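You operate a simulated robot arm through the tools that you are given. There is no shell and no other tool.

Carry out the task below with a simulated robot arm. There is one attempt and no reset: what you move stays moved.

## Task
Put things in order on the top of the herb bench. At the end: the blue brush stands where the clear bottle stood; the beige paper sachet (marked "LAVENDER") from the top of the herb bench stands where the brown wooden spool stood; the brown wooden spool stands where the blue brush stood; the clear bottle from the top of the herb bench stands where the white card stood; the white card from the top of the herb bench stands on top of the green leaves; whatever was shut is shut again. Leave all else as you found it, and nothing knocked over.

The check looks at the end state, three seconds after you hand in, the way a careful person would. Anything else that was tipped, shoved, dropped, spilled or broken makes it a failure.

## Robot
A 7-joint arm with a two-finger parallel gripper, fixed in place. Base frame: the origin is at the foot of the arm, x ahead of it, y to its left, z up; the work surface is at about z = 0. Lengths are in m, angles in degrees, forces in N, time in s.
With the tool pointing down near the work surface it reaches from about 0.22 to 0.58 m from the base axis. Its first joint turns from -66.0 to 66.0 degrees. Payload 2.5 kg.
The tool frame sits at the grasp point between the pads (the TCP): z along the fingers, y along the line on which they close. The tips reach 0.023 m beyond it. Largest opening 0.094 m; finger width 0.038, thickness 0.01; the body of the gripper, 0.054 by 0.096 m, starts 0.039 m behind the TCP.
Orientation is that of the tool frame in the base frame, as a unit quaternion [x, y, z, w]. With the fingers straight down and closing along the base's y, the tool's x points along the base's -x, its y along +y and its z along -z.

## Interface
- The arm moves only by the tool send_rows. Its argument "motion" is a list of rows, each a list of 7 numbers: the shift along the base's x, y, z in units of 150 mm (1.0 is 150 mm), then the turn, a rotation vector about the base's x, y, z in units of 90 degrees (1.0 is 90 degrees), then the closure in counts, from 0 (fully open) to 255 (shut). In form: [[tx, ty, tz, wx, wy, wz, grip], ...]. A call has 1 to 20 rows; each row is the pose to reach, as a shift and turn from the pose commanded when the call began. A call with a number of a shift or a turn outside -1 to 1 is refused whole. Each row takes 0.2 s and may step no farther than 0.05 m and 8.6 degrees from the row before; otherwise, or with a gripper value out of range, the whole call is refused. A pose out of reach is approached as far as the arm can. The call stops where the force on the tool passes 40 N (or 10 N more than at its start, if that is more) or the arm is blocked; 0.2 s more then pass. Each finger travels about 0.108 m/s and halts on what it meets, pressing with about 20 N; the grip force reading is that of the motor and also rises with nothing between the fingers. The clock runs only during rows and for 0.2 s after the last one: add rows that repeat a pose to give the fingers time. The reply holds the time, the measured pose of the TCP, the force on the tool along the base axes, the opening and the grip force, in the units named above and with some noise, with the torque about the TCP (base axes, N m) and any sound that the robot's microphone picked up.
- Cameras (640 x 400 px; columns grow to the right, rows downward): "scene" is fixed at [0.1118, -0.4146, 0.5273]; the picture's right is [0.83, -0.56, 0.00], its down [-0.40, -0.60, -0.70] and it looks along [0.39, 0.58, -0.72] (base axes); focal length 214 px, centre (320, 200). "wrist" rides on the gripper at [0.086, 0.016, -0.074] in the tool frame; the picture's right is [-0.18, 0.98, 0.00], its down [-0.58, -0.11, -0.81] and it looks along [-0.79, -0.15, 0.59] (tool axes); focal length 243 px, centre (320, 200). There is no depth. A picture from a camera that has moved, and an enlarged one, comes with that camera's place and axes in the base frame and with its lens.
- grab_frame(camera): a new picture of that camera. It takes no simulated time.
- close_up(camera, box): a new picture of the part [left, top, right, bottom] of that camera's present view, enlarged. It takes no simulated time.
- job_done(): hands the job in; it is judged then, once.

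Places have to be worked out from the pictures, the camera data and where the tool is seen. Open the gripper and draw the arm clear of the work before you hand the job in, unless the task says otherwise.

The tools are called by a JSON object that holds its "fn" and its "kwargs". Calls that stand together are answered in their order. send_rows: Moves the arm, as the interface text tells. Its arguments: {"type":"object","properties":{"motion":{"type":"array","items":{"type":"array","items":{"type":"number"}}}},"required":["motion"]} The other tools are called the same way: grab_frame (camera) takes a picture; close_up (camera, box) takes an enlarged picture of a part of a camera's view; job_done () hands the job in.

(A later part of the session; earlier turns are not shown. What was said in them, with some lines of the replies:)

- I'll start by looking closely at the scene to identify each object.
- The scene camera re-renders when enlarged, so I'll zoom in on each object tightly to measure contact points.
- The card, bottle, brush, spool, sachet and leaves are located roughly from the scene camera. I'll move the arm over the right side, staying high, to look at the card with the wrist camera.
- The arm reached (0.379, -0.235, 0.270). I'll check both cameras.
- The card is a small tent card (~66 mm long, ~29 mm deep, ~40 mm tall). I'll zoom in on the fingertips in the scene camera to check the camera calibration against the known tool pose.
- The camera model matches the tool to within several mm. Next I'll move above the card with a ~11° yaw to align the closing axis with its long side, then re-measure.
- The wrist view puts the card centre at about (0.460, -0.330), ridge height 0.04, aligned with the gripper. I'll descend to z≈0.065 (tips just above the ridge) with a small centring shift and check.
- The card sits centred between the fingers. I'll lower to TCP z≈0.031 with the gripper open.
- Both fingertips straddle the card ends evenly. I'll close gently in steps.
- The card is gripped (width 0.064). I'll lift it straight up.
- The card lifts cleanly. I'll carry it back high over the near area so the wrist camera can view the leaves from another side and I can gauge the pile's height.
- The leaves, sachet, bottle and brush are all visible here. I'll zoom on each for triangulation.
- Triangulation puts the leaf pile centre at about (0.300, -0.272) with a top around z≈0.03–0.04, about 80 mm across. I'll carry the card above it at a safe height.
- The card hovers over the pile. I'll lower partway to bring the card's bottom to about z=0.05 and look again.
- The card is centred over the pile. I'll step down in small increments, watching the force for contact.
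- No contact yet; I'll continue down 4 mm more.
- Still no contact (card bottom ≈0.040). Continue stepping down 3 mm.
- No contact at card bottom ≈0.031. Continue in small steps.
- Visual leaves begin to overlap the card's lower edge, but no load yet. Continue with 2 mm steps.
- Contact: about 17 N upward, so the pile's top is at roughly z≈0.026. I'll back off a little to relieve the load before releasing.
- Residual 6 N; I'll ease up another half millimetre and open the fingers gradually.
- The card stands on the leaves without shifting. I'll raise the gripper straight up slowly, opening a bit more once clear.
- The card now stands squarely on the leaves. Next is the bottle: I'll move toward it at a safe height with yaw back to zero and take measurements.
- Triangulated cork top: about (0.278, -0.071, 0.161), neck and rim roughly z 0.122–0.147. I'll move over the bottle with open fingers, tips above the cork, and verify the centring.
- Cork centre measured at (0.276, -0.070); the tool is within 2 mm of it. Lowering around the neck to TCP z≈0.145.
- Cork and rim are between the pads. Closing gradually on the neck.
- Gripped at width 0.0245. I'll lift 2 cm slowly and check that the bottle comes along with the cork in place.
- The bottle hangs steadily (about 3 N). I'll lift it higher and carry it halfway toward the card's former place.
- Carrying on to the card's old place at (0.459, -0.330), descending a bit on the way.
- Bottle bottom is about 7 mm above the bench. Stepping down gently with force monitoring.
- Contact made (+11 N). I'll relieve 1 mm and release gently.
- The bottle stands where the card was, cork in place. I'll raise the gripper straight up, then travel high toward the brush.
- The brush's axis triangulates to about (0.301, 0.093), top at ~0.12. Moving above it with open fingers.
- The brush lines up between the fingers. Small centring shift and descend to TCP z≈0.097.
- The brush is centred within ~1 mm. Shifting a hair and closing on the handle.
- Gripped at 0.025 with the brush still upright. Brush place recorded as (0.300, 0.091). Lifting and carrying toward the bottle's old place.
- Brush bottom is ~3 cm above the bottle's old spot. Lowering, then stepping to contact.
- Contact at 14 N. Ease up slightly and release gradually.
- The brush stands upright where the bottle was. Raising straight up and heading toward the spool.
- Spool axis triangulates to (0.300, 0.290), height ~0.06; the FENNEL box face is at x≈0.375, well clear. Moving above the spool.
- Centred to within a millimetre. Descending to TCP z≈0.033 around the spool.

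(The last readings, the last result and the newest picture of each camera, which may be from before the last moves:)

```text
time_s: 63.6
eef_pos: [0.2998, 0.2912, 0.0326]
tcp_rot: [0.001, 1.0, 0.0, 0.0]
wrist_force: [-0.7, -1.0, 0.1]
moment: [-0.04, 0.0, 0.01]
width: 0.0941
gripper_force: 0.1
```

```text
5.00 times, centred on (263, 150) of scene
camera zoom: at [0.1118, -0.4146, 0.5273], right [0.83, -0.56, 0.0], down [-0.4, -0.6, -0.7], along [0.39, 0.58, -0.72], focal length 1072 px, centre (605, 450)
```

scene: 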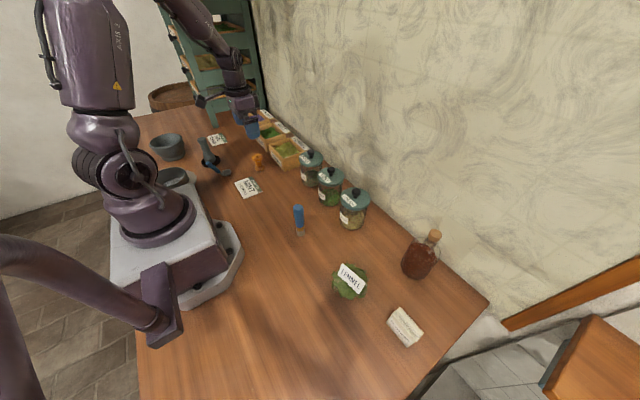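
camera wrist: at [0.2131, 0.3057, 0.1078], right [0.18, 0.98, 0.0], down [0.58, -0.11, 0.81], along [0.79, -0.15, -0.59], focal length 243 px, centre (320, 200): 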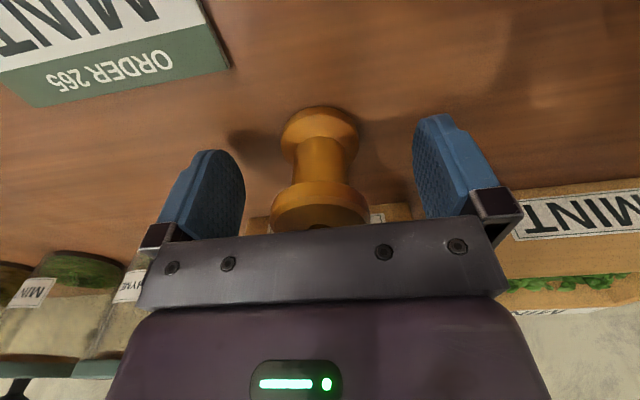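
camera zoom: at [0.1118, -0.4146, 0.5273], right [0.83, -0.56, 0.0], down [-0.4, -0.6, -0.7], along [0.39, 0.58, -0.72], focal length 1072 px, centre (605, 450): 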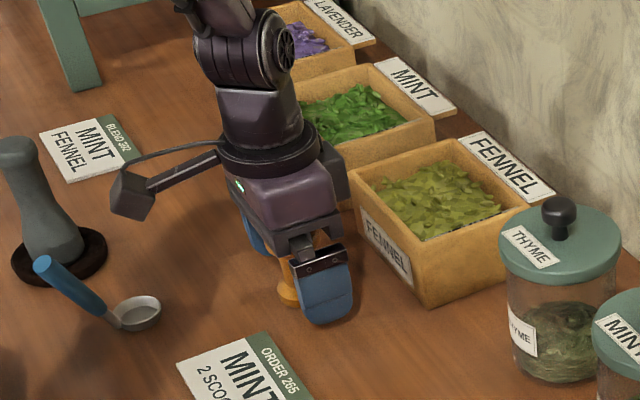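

Spool is centred between pads. Closing.

{"fn": "send_rows", "kwargs": {"motion": [[0, 0, 0, 0, 0, 0, 60], [0, 0, 0, 0, 0, 0, 100], [0, 0, 0, 0, 0, 0, 125], [0, 0, 0, 0, 0, 0, 140], [0, 0, 0, 0, 0, 0, 155], [0, 0, 0, 0, 0, 0, 170], [0, 0, 0, 0, 0, 0, 170]]}}

{"fn": "grab_frame", "kwargs": {"camera": "wrist"}}

```text
time_s: 65.2
eef_pos: [0.3004, 0.2913, 0.0331]
tcp_rot: [0.0, 1.0, 0.0, 0.0]
wrist_force: [-0.2, 0.1, 0.4]
moment: [0.02, -0.01, 0.03]
width: 0.0405
gripper_force: 19.7
```

```text
taken
camera wrist: at [0.2131, 0.3057, 0.108], right [0.18, 0.98, 0.0], down [0.58, -0.11, 0.81], along [0.79, -0.15, -0.59], focal length 243 px, centre (320, 200)
```

wrist: 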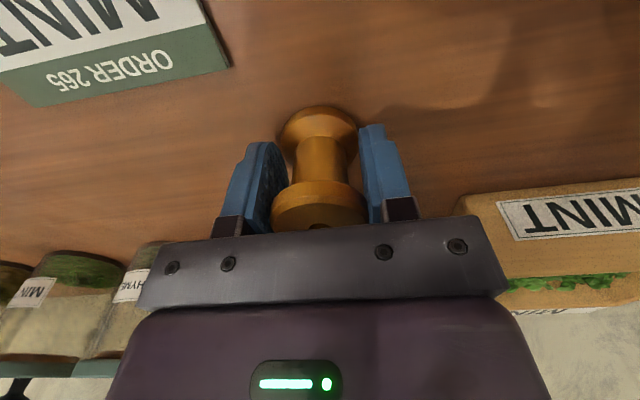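

Gripped at 0.0405. Lifting and carrying the spool to the brush's old place (0.300, 0.091).

{"fn": "send_rows", "kwargs": {"motion": [[0, 0, 0.06, 0, 0, 0, 170], [0, 0, 0.2, 0, 0, 0, 170], [0, 0, 0.4, 0, 0, 0, 170], [0, 0, 0.6, 0, 0, 0, 170], [0, -0.1, 0.7, 0, 0, 0, 170], [0, -0.3, 0.7, 0, 0, 0, 170], [0, -0.55, 0.7, 0, 0, 0, 170], [0, -0.8, 0.7, 0, 0, 0, 170], [0, -1.0, 0.7, 0, 0, 0, 170]]}}

{"fn": "send_rows", "kwargs": {"motion": [[0, -0.15, 0, 0, 0, 0, 170], [0, -0.3, 0, 0, 0, 0, 170], [0, -0.329, -0.1, 0, 0, 0, 170], [0, -0.329, -0.25, 0, 0, 0, 170], [0, -0.329, -0.4, 0, 0, 0, 170], [0, -0.329, -0.52, 0, 0, 0, 170], [0, -0.329, -0.52, 0, 0, 0, 170]]}}

{"fn": "grab_frame", "kwargs": {"camera": "scene"}}

{"fn": "grab_frame", "kwargs": {"camera": "wrist"}}

```text
time_s: 67.2
eef_pos: [0.3003, 0.1401, 0.14]
tcp_rot: [0.0, 1.0, 0.0, 0.0]
wrist_force: [-0.2, -1.0, -0.8]
moment: [0.05, -0.01, 0.01]
width: 0.0402
gripper_force: 19.9
```

```text
time_s: 68.8
eef_pos: [0.3001, 0.0913, 0.061]
tcp_rot: [0.0, 1.0, 0.0, 0.002]
wrist_force: [-0.5, -0.2, -0.3]
moment: [0.02, 0.0, 0.03]
width: 0.04
gripper_force: 19.9
```

```text
taken
```

scene: 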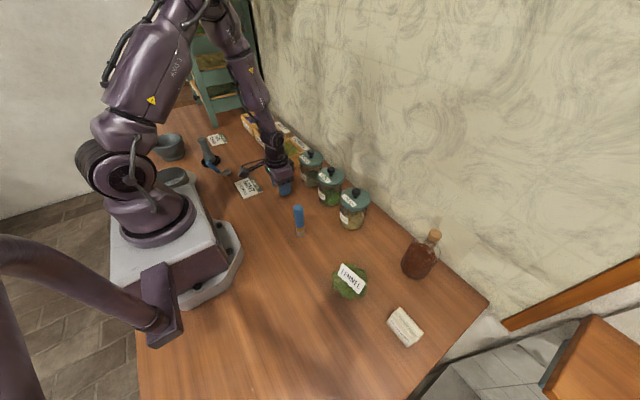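

```text
taken
camera wrist: at [0.2139, 0.1068, 0.1357], right [0.18, 0.98, 0.0], down [0.58, -0.11, 0.81], along [0.79, -0.15, -0.59], focal length 243 px, centre (320, 200)
```

wrist: 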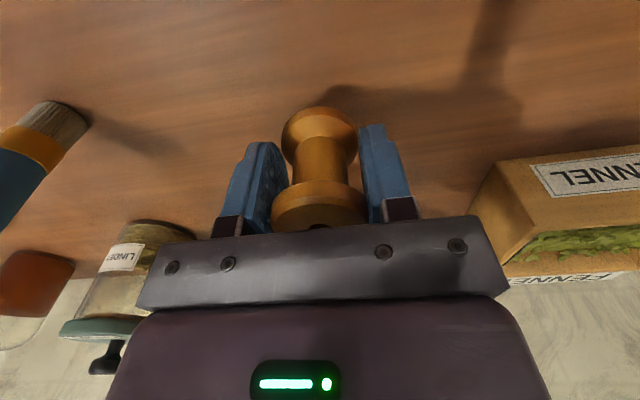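

Over the brush's old spot with the spool ~27 mm up. Lowering, then stepping to contact.

{"fn": "send_rows", "kwargs": {"motion": [[0, 0, -0.07, 0, 0, 0, 170], [0, 0, -0.13, 0, 0, 0, 170], [0, 0, -0.16, 0, 0, 0, 170], [0, 0, -0.16, 0, 0, 0, 170]]}}

{"fn": "send_rows", "kwargs": {"motion": [[0, 0, -0.006, 0, 0, 0, 170], [0, 0, -0.011, 0, 0, 0, 170], [0, 0, -0.011, 0, 0, 0, 170]]}}

```text
time_s: 69.8
eef_pos: [0.3002, 0.0905, 0.0367]
tcp_rot: [-0.001, 1.0, 0.0, 0.001]
wrist_force: [0.3, -1.2, -0.7]
moment: [0.02, 0.0, 0.03]
width: 0.0403
gripper_force: 19.9
```

```text
time_s: 70.6
eef_pos: [0.3008, 0.0897, 0.0358]
tcp_rot: [0.0, 1.0, 0.0, -0.001]
wrist_force: [0.6, -1.0, -0.1]
moment: [-0.01, -0.03, -0.03]
width: 0.0402
gripper_force: 19.7
```

{"fn": "send_rows", "kwargs": {"motion": [[0, 0, -0.005, 0, 0, 0, 170], [0, 0, -0.009, 0, 0, 0, 170], [0, 0, -0.009, 0, 0, 0, 170]]}}

```text
time_s: 71.4
eef_pos: [0.2996, 0.0915, 0.0327]
tcp_rot: [-0.001, 1.0, 0.0, 0.0]
wrist_force: [-0.3, 0.2, 0.7]
moment: [-0.02, -0.01, 0.02]
width: 0.0404
gripper_force: 19.8
```

{"fn": "send_rows", "kwargs": {"motion": [[0, 0, -0.003, 0, 0, 0, 170], [0, 0, -0.004, 0, 0, 0, 170], [0, 0, -0.004, 0, 0, 0, 170]]}}

```text
time_s: 72.2
eef_pos: [0.3001, 0.0905, 0.0324]
tcp_rot: [0.0, 1.0, 0.0, 0.001]
wrist_force: [-1.7, 2.2, 7.0]
moment: [0.05, 0.02, 0.04]
width: 0.0402
gripper_force: 19.7
```

Contact (7 N). Easing up a touch and releasing the spool.

{"fn": "send_rows", "kwargs": {"motion": [[0, 0, 0.003, 0, 0, 0, 170], [0, 0, 0.003, 0, 0, 0, 160], [0, 0, 0.003, 0, 0, 0, 150], [0, 0, 0.003, 0, 0, 0, 143], [0, 0, 0.003, 0, 0, 0, 135], [0, 0, 0.003, 0, 0, 0, 110], [0, 0, 0.003, 0, 0, 0, 60], [0, 0, 0.003, 0, 0, 0, 0], [0, 0, 0.003, 0, 0, 0, 0]]}}

{"fn": "grab_frame", "kwargs": {"camera": "wrist"}}

{"fn": "close_up", "kwargs": {"camera": "scene", "box": [240, 130, 336, 220]}}

```text
time_s: 74.2
eef_pos: [0.3001, 0.0905, 0.0334]
tcp_rot: [0.0, 1.0, 0.0, 0.001]
wrist_force: [0.6, 0.2, -0.8]
moment: [-0.01, 0.01, 0.0]
width: 0.0941
gripper_force: 0.1
```

```text
taken
camera wrist: at [0.2131, 0.1065, 0.1083], right [0.18, 0.98, 0.0], down [0.58, -0.11, 0.81], along [0.79, -0.15, -0.59], focal length 243 px, centre (320, 200)
```

wrist: 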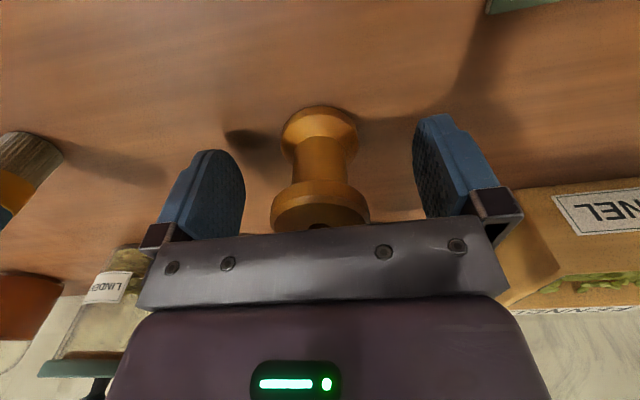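

```text
4.44 times, centred on (288, 175) of scene
camera zoom: at [0.1118, -0.4146, 0.5273], right [0.83, -0.56, 0.0], down [-0.4, -0.6, -0.7], along [0.39, 0.58, -0.72], focal length 953 px, centre (462, 311)
```

zoom: 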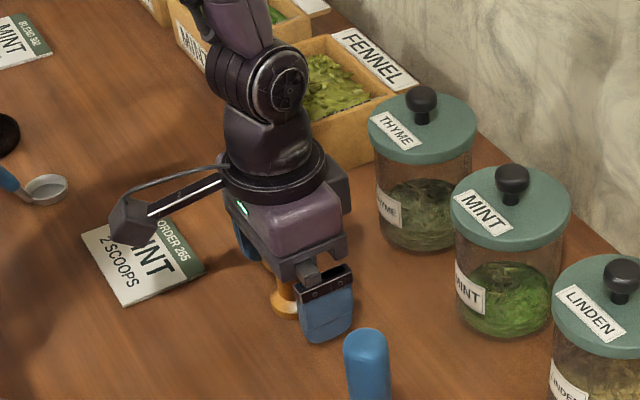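

The spool stands at the brush's old place. Raising straight up and travelling to the sachet on the right side.

{"fn": "send_rows", "kwargs": {"motion": [[0, 0, 0.08, 0, 0, 0, 0], [0, 0, 0.25, 0, 0, 0, 0], [0, 0, 0.5, 0, 0, 0, 0], [0, 0, 0.75, 0, 0, 0, 0], [0, 0, 0.97, 0, 0, 0, 0]]}}

{"fn": "send_rows", "kwargs": {"motion": [[0, -0.15, 0.2, 0, 0, 0, 0], [0, -0.4, 0.3, 0, 0, 0, 0], [0, -0.65, 0.3, 0, 0, 0, 0], [0, -0.9, 0.3, 0, 0, 0, 0], [0, -1.0, 0.3, 0, 0, 0, 0]]}}

{"fn": "send_rows", "kwargs": {"motion": [[0, -0.25, 0, 0, 0, 0, 0], [0, -0.5, 0, 0, 0, 0, 0], [0, -0.75, 0, 0, 0, 0, 0], [0, -1.0, 0, 0, 0, 0, 0]]}}

{"fn": "send_rows", "kwargs": {"motion": [[-0.05, -0.25, 0, 0, 0, 0, 0], [-0.1, -0.5, 0, 0, 0, 0, 0], [-0.15, -0.75, 0, 0, 0, 0, 0], [-0.15, -0.9, 0, 0, 0, 0, 0], [-0.15, -0.9, 0, 0, 0, 0, 0]]}}

{"fn": "grab_frame", "kwargs": {"camera": "wrist"}}

{"fn": "grab_frame", "kwargs": {"camera": "scene"}}

```text
time_s: 75.4
eef_pos: [0.2986, 0.0907, 0.1786]
tcp_rot: [0.0, 1.0, 0.0, 0.0]
wrist_force: [0.0, 0.1, -1.0]
moment: [-0.01, -0.01, -0.02]
width: 0.0938
gripper_force: 0.1
```

```text
time_s: 76.6
eef_pos: [0.3002, -0.0614, 0.2242]
tcp_rot: [0.0, 1.0, -0.001, 0.0]
wrist_force: [0.5, 0.3, 0.1]
moment: [-0.01, -0.02, 0.0]
width: 0.0941
gripper_force: 0.0
```

```text
time_s: 77.6
eef_pos: [0.2981, -0.2115, 0.2229]
tcp_rot: [0.0, 1.0, 0.0, 0.0]
wrist_force: [0.3, 1.1, -0.7]
moment: [-0.02, 0.02, -0.01]
width: 0.0938
gripper_force: 0.1
```

```text
time_s: 78.8
eef_pos: [0.2761, -0.3452, 0.2232]
tcp_rot: [0.0, 1.0, 0.0, 0.0]
wrist_force: [0.5, -0.6, 0.6]
moment: [0.0, -0.01, 0.0]
width: 0.094
gripper_force: 0.0
```

```text
taken
camera wrist: at [0.1894, -0.3297, 0.2983], right [0.18, 0.98, 0.0], down [0.58, -0.11, 0.81], along [0.79, -0.15, -0.59], focal length 243 px, centre (320, 200)
```

wrist: 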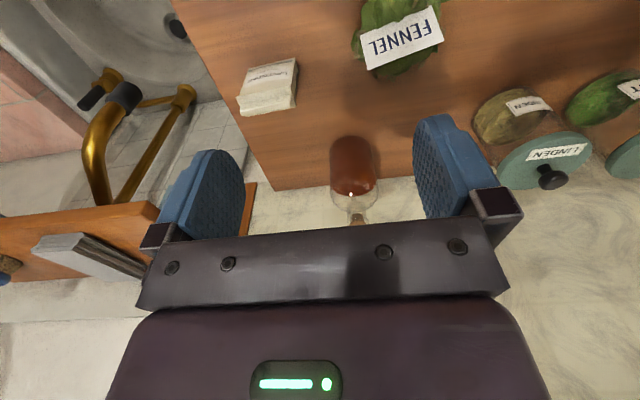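

```text
taken
```

scene: 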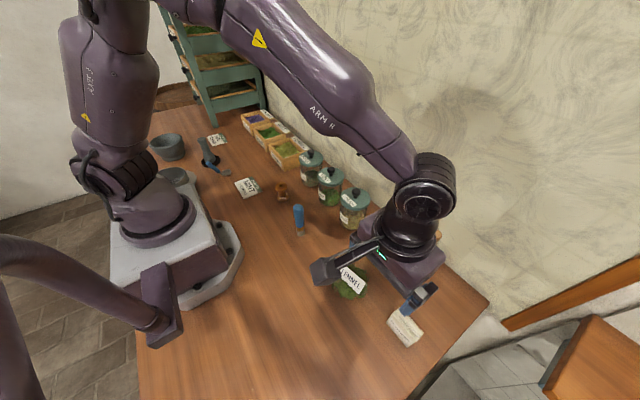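

{"fn": "close_up", "kwargs": {"camera": "wrist", "box": [222, 45, 318, 125]}}

{"fn": "close_up", "kwargs": {"camera": "wrist", "box": [340, 0, 460, 90]}}

```text
5.00 times, centred on (270, 85) of wrist
camera zoom: at [0.1894, -0.3297, 0.2983], right [0.18, 0.98, 0.0], down [0.58, -0.11, 0.81], along [0.79, -0.15, -0.59], focal length 1213 px, centre (570, 775)
```

zoom: 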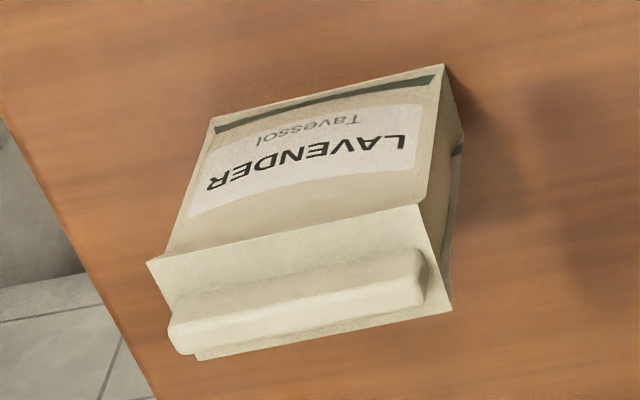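

```text
4.44 times, centred on (400, 45) of wrist
camera zoom: at [0.1894, -0.3297, 0.2983], right [0.18, 0.98, 0.0], down [0.58, -0.11, 0.81], along [0.79, -0.15, -0.59], focal length 1078 px, centre (-36, 889)
```

zoom: 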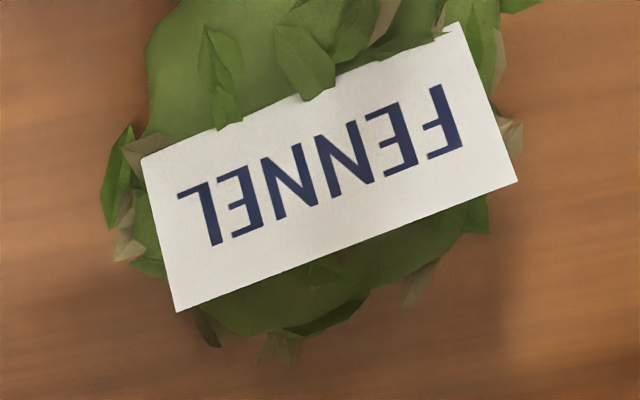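

Sachet centre from the wrist view: about (0.323, -0.409), ~58 mm wide along y, ~24 mm deep, ~70 mm tall. Moving above it.

{"fn": "send_rows", "kwargs": {"motion": [[0.1, -0.14, 0, 0, 0, 0.01, 0], [0.2, -0.28, -0.05, 0, 0, 0.02, 0], [0.3, -0.42, -0.15, 0, 0, 0.02, 0], [0.306, -0.436, -0.3, 0, 0, 0.02, 0], [0.306, -0.436, -0.5, 0, 0, 0.02, 0], [0.306, -0.436, -0.556, 0, 0, 0.02, 0], [0.306, -0.436, -0.556, 0, 0, 0.02, 0]]}}

{"fn": "grab_frame", "kwargs": {"camera": "wrist"}}

{"fn": "close_up", "kwargs": {"camera": "scene", "box": [350, 240, 470, 350]}}

```text
time_s: 80.4
eef_pos: [0.3207, -0.4084, 0.1404]
tcp_rot: [-0.015, 1.0, 0.0, 0.001]
wrist_force: [-0.4, 0.8, -0.3]
moment: [0.03, -0.02, 0.0]
width: 0.0941
gripper_force: 0.0
```

```text
taken
camera wrist: at [0.2341, -0.3958, 0.2154], right [0.15, 0.99, 0.0], down [0.58, -0.09, 0.81], along [0.8, -0.12, -0.59], focal length 243 px, centre (320, 200)
```

wrist: 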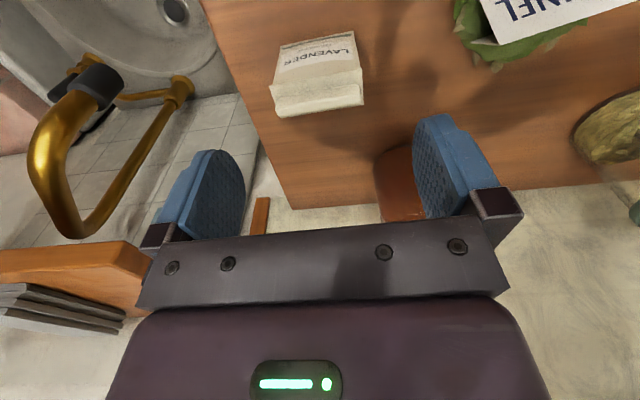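

```text
3.64 times, centred on (410, 295) of scene
camera zoom: at [0.1118, -0.4146, 0.5273], right [0.83, -0.56, 0.0], down [-0.4, -0.6, -0.7], along [0.39, 0.58, -0.72], focal length 780 px, centre (-7, -146)
```

zoom: 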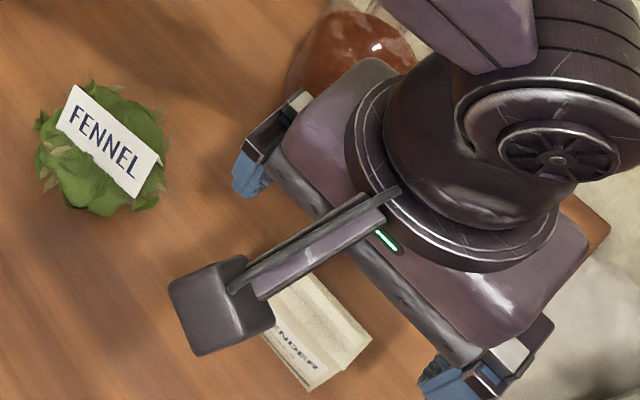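

{"fn": "close_up", "kwargs": {"camera": "wrist", "box": [256, 20, 384, 125]}}

```text
3.81 times, centred on (320, 72) of wrist
camera zoom: at [0.2341, -0.3958, 0.2154], right [0.15, 0.99, 0.0], down [0.58, -0.09, 0.81], along [0.8, -0.12, -0.59], focal length 924 px, centre (320, 686)
```

zoom: 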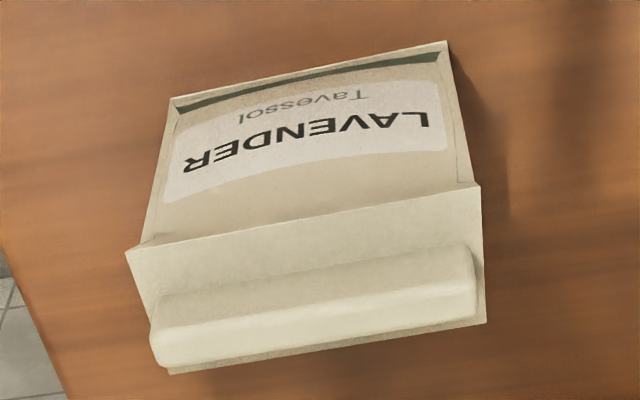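

Sachet centre refined to (0.3236, -0.4105), yaw ~1.9°, well aligned. Descending to TCP z≈0.047.

{"fn": "send_rows", "kwargs": {"motion": [[0.001, -0.008, -0.15, 0, 0, 0, 0], [0.001, -0.008, -0.3, 0, 0, 0, 0], [0.001, -0.008, -0.42, 0, 0, 0, 0], [0.001, -0.008, -0.42, 0, 0, 0, 0]]}}

{"fn": "grab_frame", "kwargs": {"camera": "wrist"}}

{"fn": "close_up", "kwargs": {"camera": "scene", "box": [350, 240, 470, 350]}}

```text
time_s: 81.4
eef_pos: [0.3217, -0.4103, 0.0786]
tcp_rot: [-0.015, 1.0, 0.0, 0.0]
wrist_force: [0.1, 0.0, -0.6]
moment: [-0.01, -0.04, -0.02]
width: 0.0937
gripper_force: 0.1
```

```text
taken
camera wrist: at [0.2353, -0.3976, 0.1526], right [0.15, 0.99, 0.0], down [0.58, -0.09, 0.81], along [0.8, -0.12, -0.59], focal length 243 px, centre (320, 200)
```

wrist: 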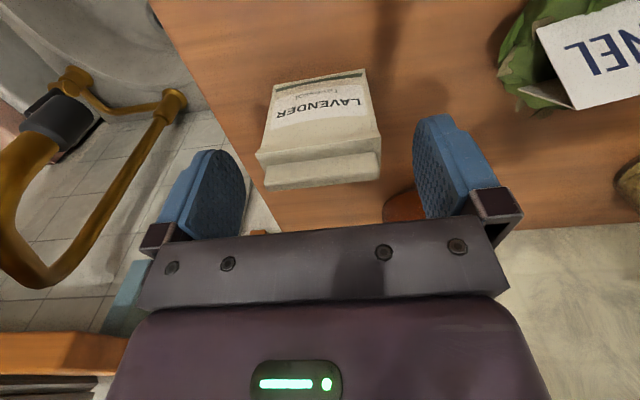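

```text
3.64 times, centred on (410, 295) of scene
camera zoom: at [0.1118, -0.4146, 0.5273], right [0.83, -0.56, 0.0], down [-0.4, -0.6, -0.7], along [0.39, 0.58, -0.72], focal length 780 px, centre (-7, -146)
```

zoom: 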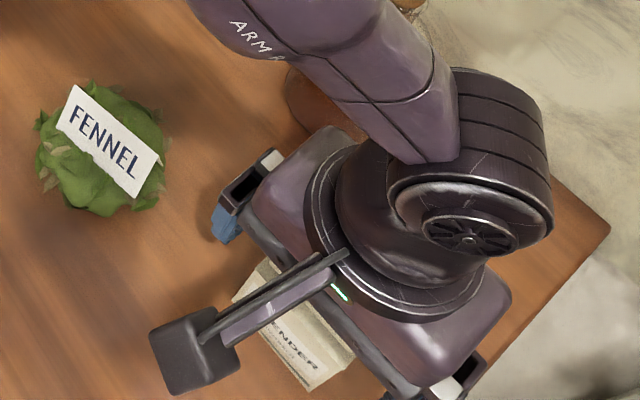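

All clear of the bottle and card. Continuing down to z≈0.047.

{"fn": "send_rows", "kwargs": {"motion": [[0, 0, -0.08, 0, 0, 0, 0], [0, 0, -0.15, 0, 0, 0, 0], [0, 0, -0.2, 0, 0, 0, 0], [0, 0, -0.2, 0, 0, 0, 0]]}}

{"fn": "grab_frame", "kwargs": {"camera": "wrist"}}

```text
time_s: 82.4
eef_pos: [0.3222, -0.4115, 0.0474]
tcp_rot: [-0.015, 1.0, 0.0, 0.001]
wrist_force: [0.6, 0.1, -0.2]
moment: [-0.03, 0.03, -0.01]
width: 0.0941
gripper_force: 0.1
```

```text
taken
camera wrist: at [0.2355, -0.398, 0.1224], right [0.15, 0.99, 0.0], down [0.58, -0.09, 0.81], along [0.8, -0.12, -0.59], focal length 243 px, centre (320, 200)
```

wrist: 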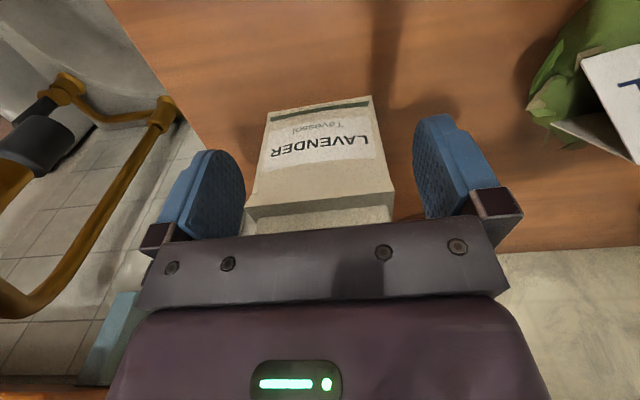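

Centred. Closing on the sachet's sides.

{"fn": "send_rows", "kwargs": {"motion": [[0, 0, 0, 0, 0, 0, 50], [0, 0, 0, 0, 0, 0, 75], [0, 0, 0, 0, 0, 0, 90], [0, 0, 0, 0, 0, 0, 105], [0, 0, 0, 0, 0, 0, 125], [0, 0, 0, 0, 0, 0, 125]]}}

{"fn": "grab_frame", "kwargs": {"camera": "wrist"}}

```text
time_s: 83.8
eef_pos: [0.3227, -0.4117, 0.0476]
tcp_rot: [-0.015, 1.0, 0.0, 0.0]
wrist_force: [-0.1, 0.2, -0.3]
moment: [0.04, 0.02, -0.01]
width: 0.0571
gripper_force: 20.1
```

```text
taken
camera wrist: at [0.2354, -0.398, 0.1225], right [0.15, 0.99, 0.0], down [0.58, -0.09, 0.81], along [0.8, -0.12, -0.59], focal length 243 px, centre (320, 200)
```

wrist: 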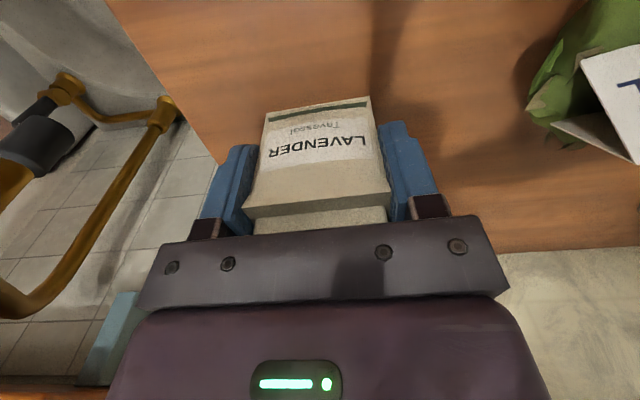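

Gripped at 0.057. Lifting 3 cm and checking.

{"fn": "send_rows", "kwargs": {"motion": [[0, 0, 0.03, 0, 0, 0, 125], [0, 0, 0.08, 0, 0, 0, 125], [0, 0, 0.14, 0, 0, 0, 125], [0, 0, 0.2, 0, 0, 0, 125], [0, 0, 0.2, 0, 0, 0, 125]]}}

{"fn": "grab_frame", "kwargs": {"camera": "wrist"}}

{"fn": "close_up", "kwargs": {"camera": "scene", "box": [350, 240, 470, 350]}}

```text
time_s: 85.0
eef_pos: [0.3236, -0.4109, 0.0768]
tcp_rot: [-0.015, 1.0, -0.001, 0.0]
wrist_force: [-0.2, 0.6, -0.3]
moment: [0.0, 0.02, 0.02]
width: 0.0572
gripper_force: 20.2
```

```text
taken
camera wrist: at [0.2358, -0.3982, 0.1524], right [0.15, 0.99, 0.0], down [0.58, -0.09, 0.81], along [0.8, -0.12, -0.59], focal length 243 px, centre (320, 200)
```

wrist: 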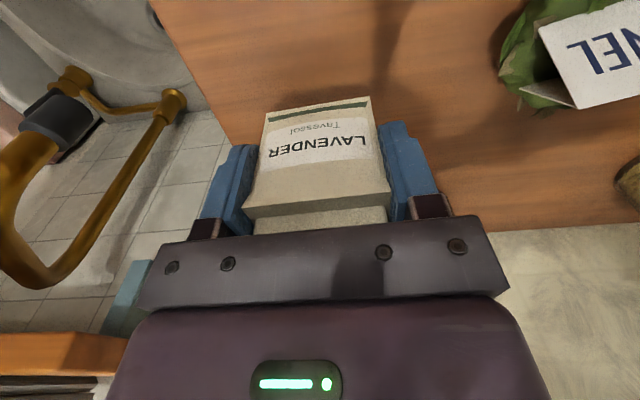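

```text
3.64 times, centred on (410, 295) of scene
camera zoom: at [0.1118, -0.4146, 0.5273], right [0.83, -0.56, 0.0], down [-0.4, -0.6, -0.7], along [0.39, 0.58, -0.72], focal length 780 px, centre (-7, -146)
```

zoom: 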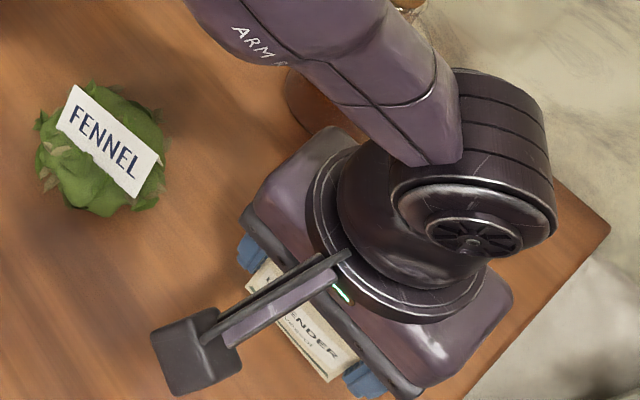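

The sachet came up cleanly. Raising to a safe height and carrying it across to the spool's old place.

{"fn": "send_rows", "kwargs": {"motion": [[0, 0, 0.2, 0, 0, 0, 125], [0, 0, 0.45, 0, 0, 0, 125], [0, 0, 0.7, 0, 0, 0, 125], [0, 0, 0.9, 0, 0, 0, 125], [0, 0.1, 0.953, 0, 0, 0, 125], [-0.03, 0.3, 0.953, 0, 0, 0, 125], [-0.06, 0.55, 0.953, 0, 0, 0, 125], [-0.1, 0.8, 0.953, 0, 0, 0, 125], [-0.13, 1.0, 0.953, 0, 0, 0, 125]]}}

{"fn": "send_rows", "kwargs": {"motion": [[0, 0.25, 0, 0, 0, 0, 125], [0, 0.5, 0, 0, 0, 0, 125], [0, 0.75, 0, 0, 0, 0, 125], [0, 1.0, 0, 0, 0, 0, 125]]}}

{"fn": "send_rows", "kwargs": {"motion": [[0, 0.25, 0, 0, 0, 0, 125], [0, 0.5, 0, 0, 0, 0, 125], [0, 0.75, 0, 0, 0, 0, 125], [0, 1.0, 0, 0, 0, 0, 125]]}}

{"fn": "send_rows", "kwargs": {"motion": [[0, 0.25, 0, 0, 0, 0, 125], [0, 0.5, 0, 0, 0, 0, 125], [0, 0.75, 0, 0, 0, 0, 125], [0, 0.9, 0, 0, 0, 0, 125], [0, 0.9, 0, 0, 0, 0, 125]]}}

{"fn": "grab_frame", "kwargs": {"camera": "wrist"}}

{"fn": "grab_frame", "kwargs": {"camera": "scene"}}

```text
time_s: 87.0
eef_pos: [0.3061, -0.2614, 0.2202]
tcp_rot: [-0.015, 1.0, -0.001, 0.0]
wrist_force: [-0.3, -0.4, -0.8]
moment: [0.02, -0.02, -0.03]
width: 0.057
gripper_force: 20.3
```

```text
time_s: 88.0
eef_pos: [0.3027, -0.1103, 0.2201]
tcp_rot: [-0.016, 1.0, 0.0, -0.001]
wrist_force: [-0.4, -0.2, 0.7]
moment: [-0.02, 0.0, 0.0]
width: 0.0571
gripper_force: 19.6
```

```text
time_s: 89.0
eef_pos: [0.3025, 0.0408, 0.2198]
tcp_rot: [-0.014, 1.0, 0.0, 0.0]
wrist_force: [-0.5, -0.4, -0.9]
moment: [-0.01, 0.03, 0.01]
width: 0.0571
gripper_force: 20.1
```

```text
time_s: 90.2
eef_pos: [0.3059, 0.175, 0.2191]
tcp_rot: [-0.016, 1.0, 0.0, 0.0]
wrist_force: [0.0, 0.4, -0.1]
moment: [0.01, -0.02, -0.01]
width: 0.0574
gripper_force: 20.0
```

```text
taken
camera wrist: at [0.2169, 0.1876, 0.2945], right [0.15, 0.99, 0.0], down [0.58, -0.09, 0.81], along [0.8, -0.12, -0.59], focal length 243 px, centre (320, 200)
```

wrist: 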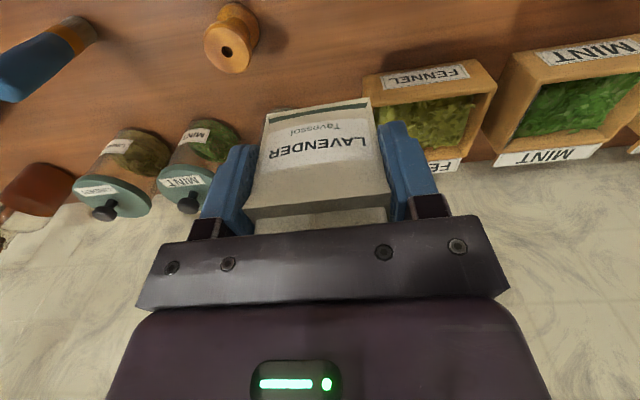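

```text
taken
```

scene: 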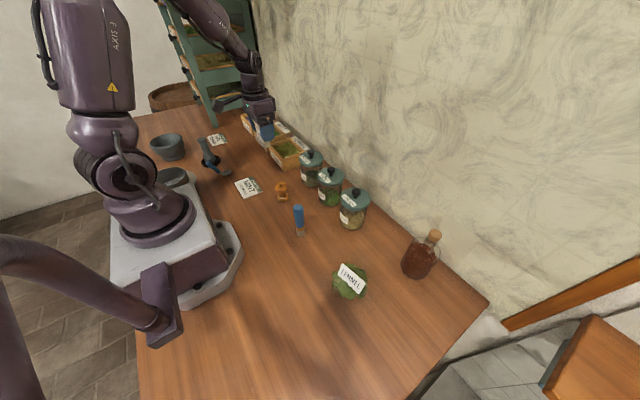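

Now moving over the spool's old spot (0.300, 0.2905) and lowering partway.

{"fn": "send_rows", "kwargs": {"motion": [[-0.01, 0.2, 0, 0, 0, 0, 125], [-0.02, 0.45, 0, 0, 0, 0, 125], [-0.027, 0.68, 0, 0, 0, 0, 125], [-0.027, 0.773, 0, 0, 0, 0, 125], [-0.027, 0.773, -0.2, 0, 0, 0, 125], [-0.027, 0.773, -0.4, 0, 0, 0, 125], [-0.027, 0.773, -0.6, 0, 0, 0, 125], [-0.027, 0.773, -0.75, 0, 0, 0, 125], [-0.027, 0.773, -0.75, 0, 0, 0, 125]]}}

{"fn": "grab_frame", "kwargs": {"camera": "wrist"}}

{"fn": "close_up", "kwargs": {"camera": "scene", "box": [215, 110, 311, 200]}}

```text
time_s: 92.2
eef_pos: [0.3004, 0.2912, 0.1083]
tcp_rot: [-0.015, 1.0, 0.0, 0.0]
wrist_force: [0.9, 0.0, -0.3]
moment: [0.03, 0.02, 0.01]
width: 0.0571
gripper_force: 20.1
```

```text
taken
camera wrist: at [0.2136, 0.3036, 0.1837], right [0.15, 0.99, 0.0], down [0.58, -0.09, 0.81], along [0.8, -0.12, -0.59], focal length 243 px, centre (320, 200)
```

wrist: 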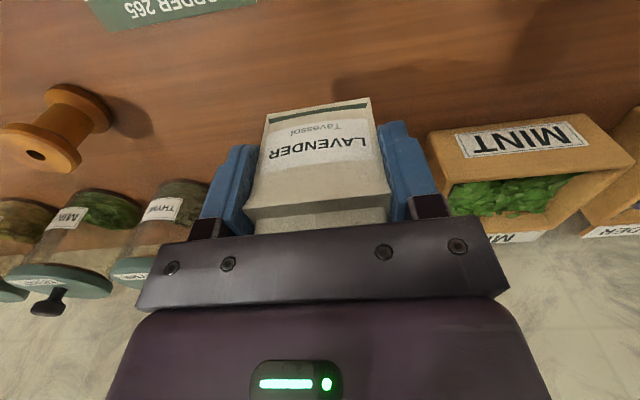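

```text
4.44 times, centred on (263, 155) of scene
camera zoom: at [0.1118, -0.4146, 0.5273], right [0.83, -0.56, 0.0], down [-0.4, -0.6, -0.7], along [0.39, 0.58, -0.72], focal length 953 px, centre (573, 400)
```

zoom: 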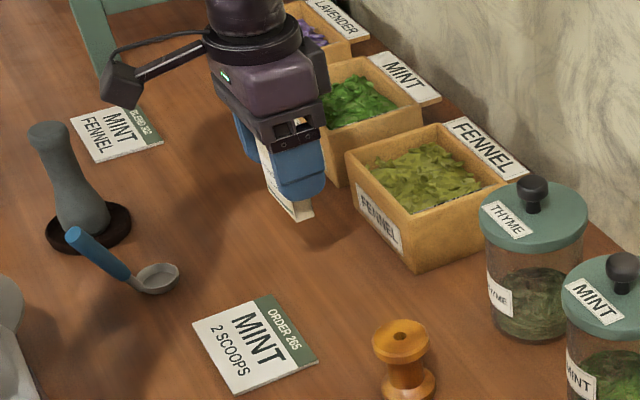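

Sachet is above the spot, clear of the FENNEL and MINT boxes. Lowering to just above the bench.

{"fn": "send_rows", "kwargs": {"motion": [[0, 0, -0.12, 0, 0, 0, 125], [0, 0, -0.24, 0, 0, 0, 125], [0, 0, -0.34, 0, 0, 0, 125], [0, 0, -0.375, 0, 0, 0, 125], [0, 0, -0.375, 0, 0, 0, 125]]}}

{"fn": "send_rows", "kwargs": {"motion": [[0, 0, -0.008, 0, 0, 0, 125], [0, 0, -0.015, 0, 0, 0, 125], [0, 0, -0.015, 0, 0, 0, 125]]}}

```text
time_s: 93.4
eef_pos: [0.3, 0.2905, 0.052]
tcp_rot: [-0.015, 1.0, 0.001, -0.001]
wrist_force: [0.1, -0.2, -0.5]
moment: [0.0, -0.02, 0.01]
width: 0.0572
gripper_force: 19.5
```

```text
time_s: 94.2
eef_pos: [0.2988, 0.2904, 0.0494]
tcp_rot: [-0.016, 1.0, 0.0, 0.0]
wrist_force: [0.5, -0.3, 0.5]
moment: [0.0, 0.0, 0.03]
width: 0.0573
gripper_force: 20.2
```

{"fn": "send_rows", "kwargs": {"motion": [[0, 0, -0.005, 0, 0, 0, 125], [0, 0, -0.01, 0, 0, 0, 125], [0, 0, -0.01, 0, 0, 0, 125]]}}

{"fn": "send_rows", "kwargs": {"motion": [[0, 0, -0.004, 0, 0, 0, 125], [0, 0, -0.004, 0, 0, 0, 125]]}}

```text
time_s: 95.0
eef_pos: [0.299, 0.2896, 0.0484]
tcp_rot: [-0.015, 1.0, 0.0, 0.0]
wrist_force: [-1.2, 0.3, 0.2]
moment: [-0.01, 0.01, 0.03]
width: 0.0571
gripper_force: 20.0
```

```text
time_s: 95.6
eef_pos: [0.2987, 0.29, 0.0476]
tcp_rot: [-0.016, 1.0, 0.0, 0.0]
wrist_force: [0.2, -0.3, -0.3]
moment: [-0.02, -0.01, 0.01]
width: 0.0573
gripper_force: 20.3
```

{"fn": "send_rows", "kwargs": {"motion": [[0, 0, -0.004, 0, 0, 0, 125], [0, 0, -0.004, 0, 0, 0, 125]]}}

```text
time_s: 96.2
eef_pos: [0.3003, 0.29, 0.0471]
tcp_rot: [-0.016, 1.0, -0.001, 0.001]
wrist_force: [0.1, -0.1, 7.1]
moment: [-0.05, 0.05, -0.02]
width: 0.0568
gripper_force: 19.6
```

Contact (7 N). Easing a touch and releasing gradually.

{"fn": "send_rows", "kwargs": {"motion": [[0, 0, 0.003, 0, 0, 0, 125], [0, 0, 0.003, 0, 0, 0, 110], [0, 0, 0.003, 0, 0, 0, 100], [0, 0, 0.003, 0, 0, 0, 92], [0, 0, 0.003, 0, 0, 0, 80], [0, 0, 0.003, 0, 0, 0, 60], [0, 0, 0.003, 0, 0, 0, 30], [0, 0, 0.003, 0, 0, 0, 0], [0, 0, 0.003, 0, 0, 0, 0]]}}

{"fn": "grab_frame", "kwargs": {"camera": "wrist"}}

{"fn": "close_up", "kwargs": {"camera": "scene", "box": [215, 110, 311, 200]}}

```text
time_s: 98.2
eef_pos: [0.3004, 0.2903, 0.0469]
tcp_rot: [-0.016, 1.0, 0.001, 0.0]
wrist_force: [-0.1, 0.1, -0.7]
moment: [0.04, 0.05, 0.0]
width: 0.0941
gripper_force: 0.2
```

```text
taken
camera wrist: at [0.2125, 0.3032, 0.1223], right [0.15, 0.99, 0.0], down [0.58, -0.09, 0.81], along [0.8, -0.12, -0.59], focal length 243 px, centre (320, 200)
```

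wrist: 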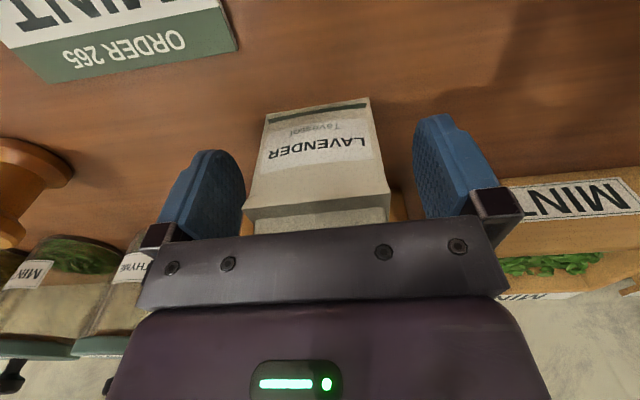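

```text
4.44 times, centred on (263, 155) of scene
camera zoom: at [0.1118, -0.4146, 0.5273], right [0.83, -0.56, 0.0], down [-0.4, -0.6, -0.7], along [0.39, 0.58, -0.72], focal length 953 px, centre (573, 400)
```

zoom: 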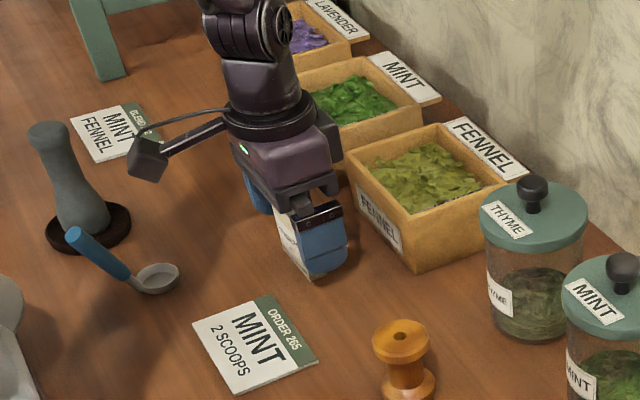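

The sachet stands upright and released. Raising straight up, then drawing the arm clear.

{"fn": "send_rows", "kwargs": {"motion": [[0, 0, 0.06, 0, 0, 0, 0], [0, 0, 0.2, 0, 0, 0, 0], [0, 0, 0.4, 0, 0, 0, 0], [0, 0, 0.65, 0, 0, 0, 0], [0, 0, 0.9, 0, 0, 0, 0], [0, 0, 1.0, 0, 0, 0, 0]]}}

{"fn": "send_rows", "kwargs": {"motion": [[0, 0, 0.2, 0, 0, 0, 0], [0, 0, 0.4, 0, 0, 0, 0], [0, -0.2, 0.6, 0, 0, 0, 0], [0.05, -0.45, 0.7, 0, 0, 0, 0], [0.1, -0.7, 0.75, 0, 0, 0, 0], [0.15, -0.95, 0.75, 0, 0, 0, 0]]}}

{"fn": "grab_frame", "kwargs": {"camera": "scene"}}

{"fn": "grab_frame", "kwargs": {"camera": "wrist"}}

```text
time_s: 99.6
eef_pos: [0.3011, 0.2882, 0.1977]
tcp_rot: [-0.015, 1.0, 0.0, 0.001]
wrist_force: [0.5, 0.2, 0.2]
moment: [-0.02, 0.03, 0.0]
width: 0.0939
gripper_force: 0.1
```

```text
time_s: 101.0
eef_pos: [0.3219, 0.145, 0.3099]
tcp_rot: [-0.016, 1.0, 0.0, -0.001]
wrist_force: [0.1, -0.5, 1.1]
moment: [-0.03, 0.03, -0.01]
width: 0.0939
gripper_force: 0.0
```

```text
taken
```

scene: 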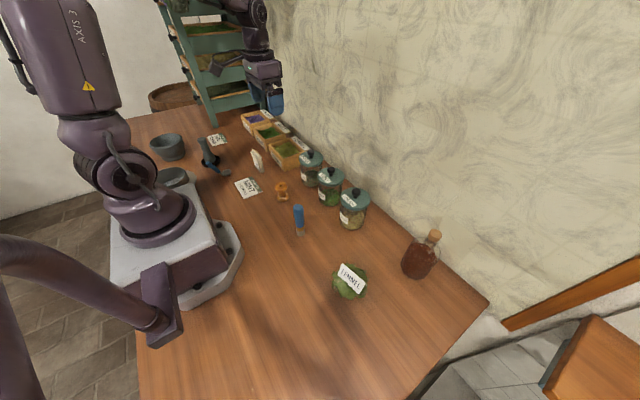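

```text
taken
camera wrist: at [0.235, 0.1584, 0.3842], right [0.15, 0.99, 0.0], down [0.58, -0.09, 0.81], along [0.8, -0.12, -0.59], focal length 243 px, centre (320, 200)
```

wrist: 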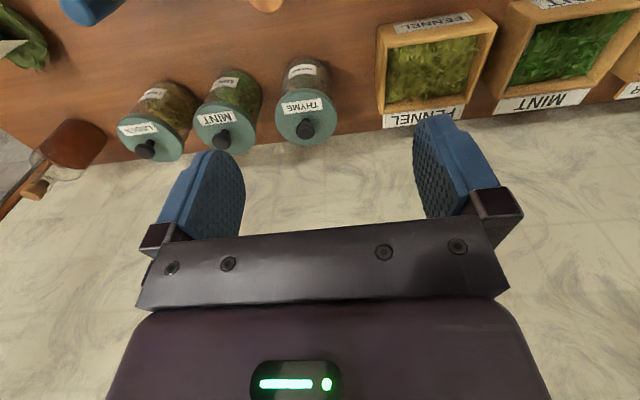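

Everything is placed; I'll verify each item with close-ups before handing in.

{"fn": "close_up", "kwargs": {"camera": "scene", "box": [230, 140, 330, 250]}}

{"fn": "close_up", "kwargs": {"camera": "scene", "box": [320, 220, 460, 310]}}

{"fn": "close_up", "kwargs": {"camera": "scene", "box": [140, 90, 300, 190]}}

```text
3.64 times, centred on (280, 195) of scene
camera zoom: at [0.1118, -0.4146, 0.5273], right [0.83, -0.56, 0.0], down [-0.4, -0.6, -0.7], along [0.39, 0.58, -0.72], focal length 780 px, centre (466, 218)
```

zoom: 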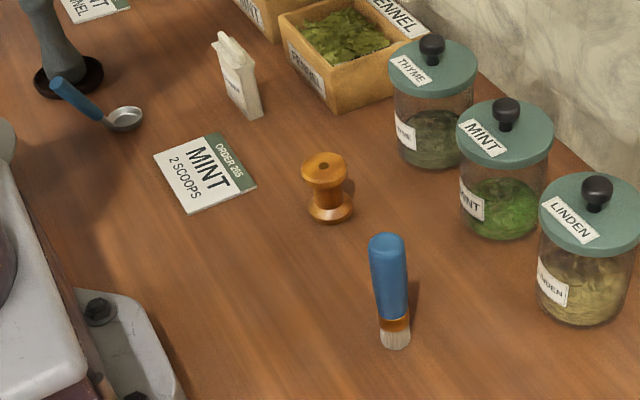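

```text
4.44 times, centred on (390, 265) of scene
camera zoom: at [0.1118, -0.4146, 0.5273], right [0.83, -0.56, 0.0], down [-0.4, -0.6, -0.7], along [0.39, 0.58, -0.72], focal length 953 px, centre (9, -89)
```

zoom: 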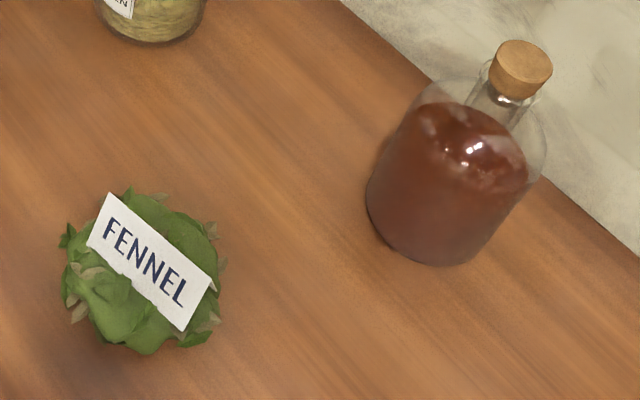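

```text
4.00 times, centred on (220, 140) of scene
camera zoom: at [0.1118, -0.4146, 0.5273], right [0.83, -0.56, 0.0], down [-0.4, -0.6, -0.7], along [0.39, 0.58, -0.72], focal length 858 px, centre (720, 440)
```

zoom: 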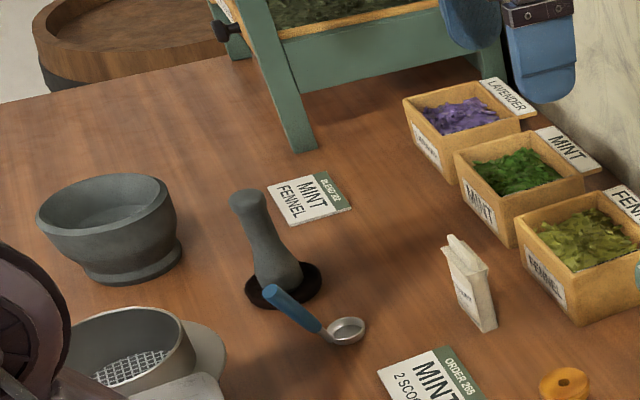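

All five items match their target places, jars and bottle are closed, and nothing else has moved. I'll retract the open gripper a little higher, close to the start pose, before handing in.

{"fn": "send_rows", "kwargs": {"motion": [[0.1, -0.2, 0.1, 0, 0, -0.01, 0], [0.2, -0.45, 0.2, 0, 0, -0.02, 0], [0.35, -0.7, 0.27, 0, 0, -0.02, 0], [0.5, -0.95, 0.27, 0, 0, -0.02, 0], [0.5, -0.95, 0.27, 0, 0, -0.02, 0]]}}

{"fn": "grab_frame", "kwargs": {"camera": "scene"}}

```text
time_s: 102.2
eef_pos: [0.396, 0.0022, 0.3496]
tcp_rot: [0.0, 1.0, 0.0, 0.001]
wrist_force: [0.4, 0.5, -0.5]
moment: [-0.02, -0.03, 0.01]
width: 0.094
gripper_force: 0.0
```

```text
taken
```

scene: 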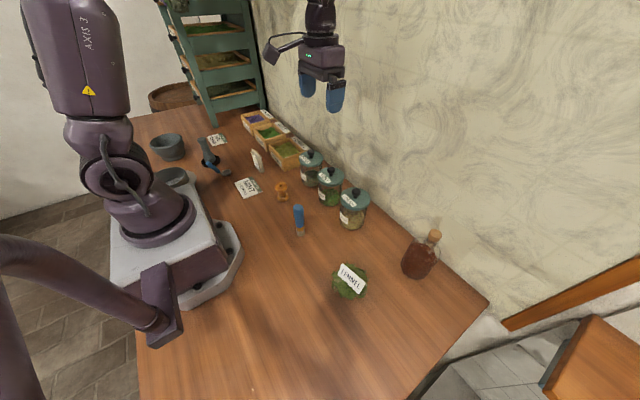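

The arm is clear with the gripper open. All items stand at their targets, so I'm handing in the job.

{"fn": "job_done", "kwargs": {}}

```text
The job is handed in.
```

I finished the rearrangement and handed the job in. The last pictures show every item upright at its target. I don't have the check's result.

| Item | Now stands |
|---|---|
| White card ("FENNEL") | On top of the green leaves |
| Clear bottle, cork still in | Where the white card stood |
| Blue brush | Where the clear bottle stood |
| Brown wooden spool | Where the blue brush stood |
| Beige sachet ("LAVENDER") | Where the brown wooden spool stood |

- **Placement:** I compared base positions in the scene pictures. The brush, spool and sachet came out within about 2 pixels of where the earlier item stood. The bottle was released at the position where I had gripped the card.
- **Shut things:** I opened nothing. The jars and the bottle are closed, as I found them.
- **Everything else:** I saw no other item moved, tipped or touched. The arm is raised clear with the gripper open.
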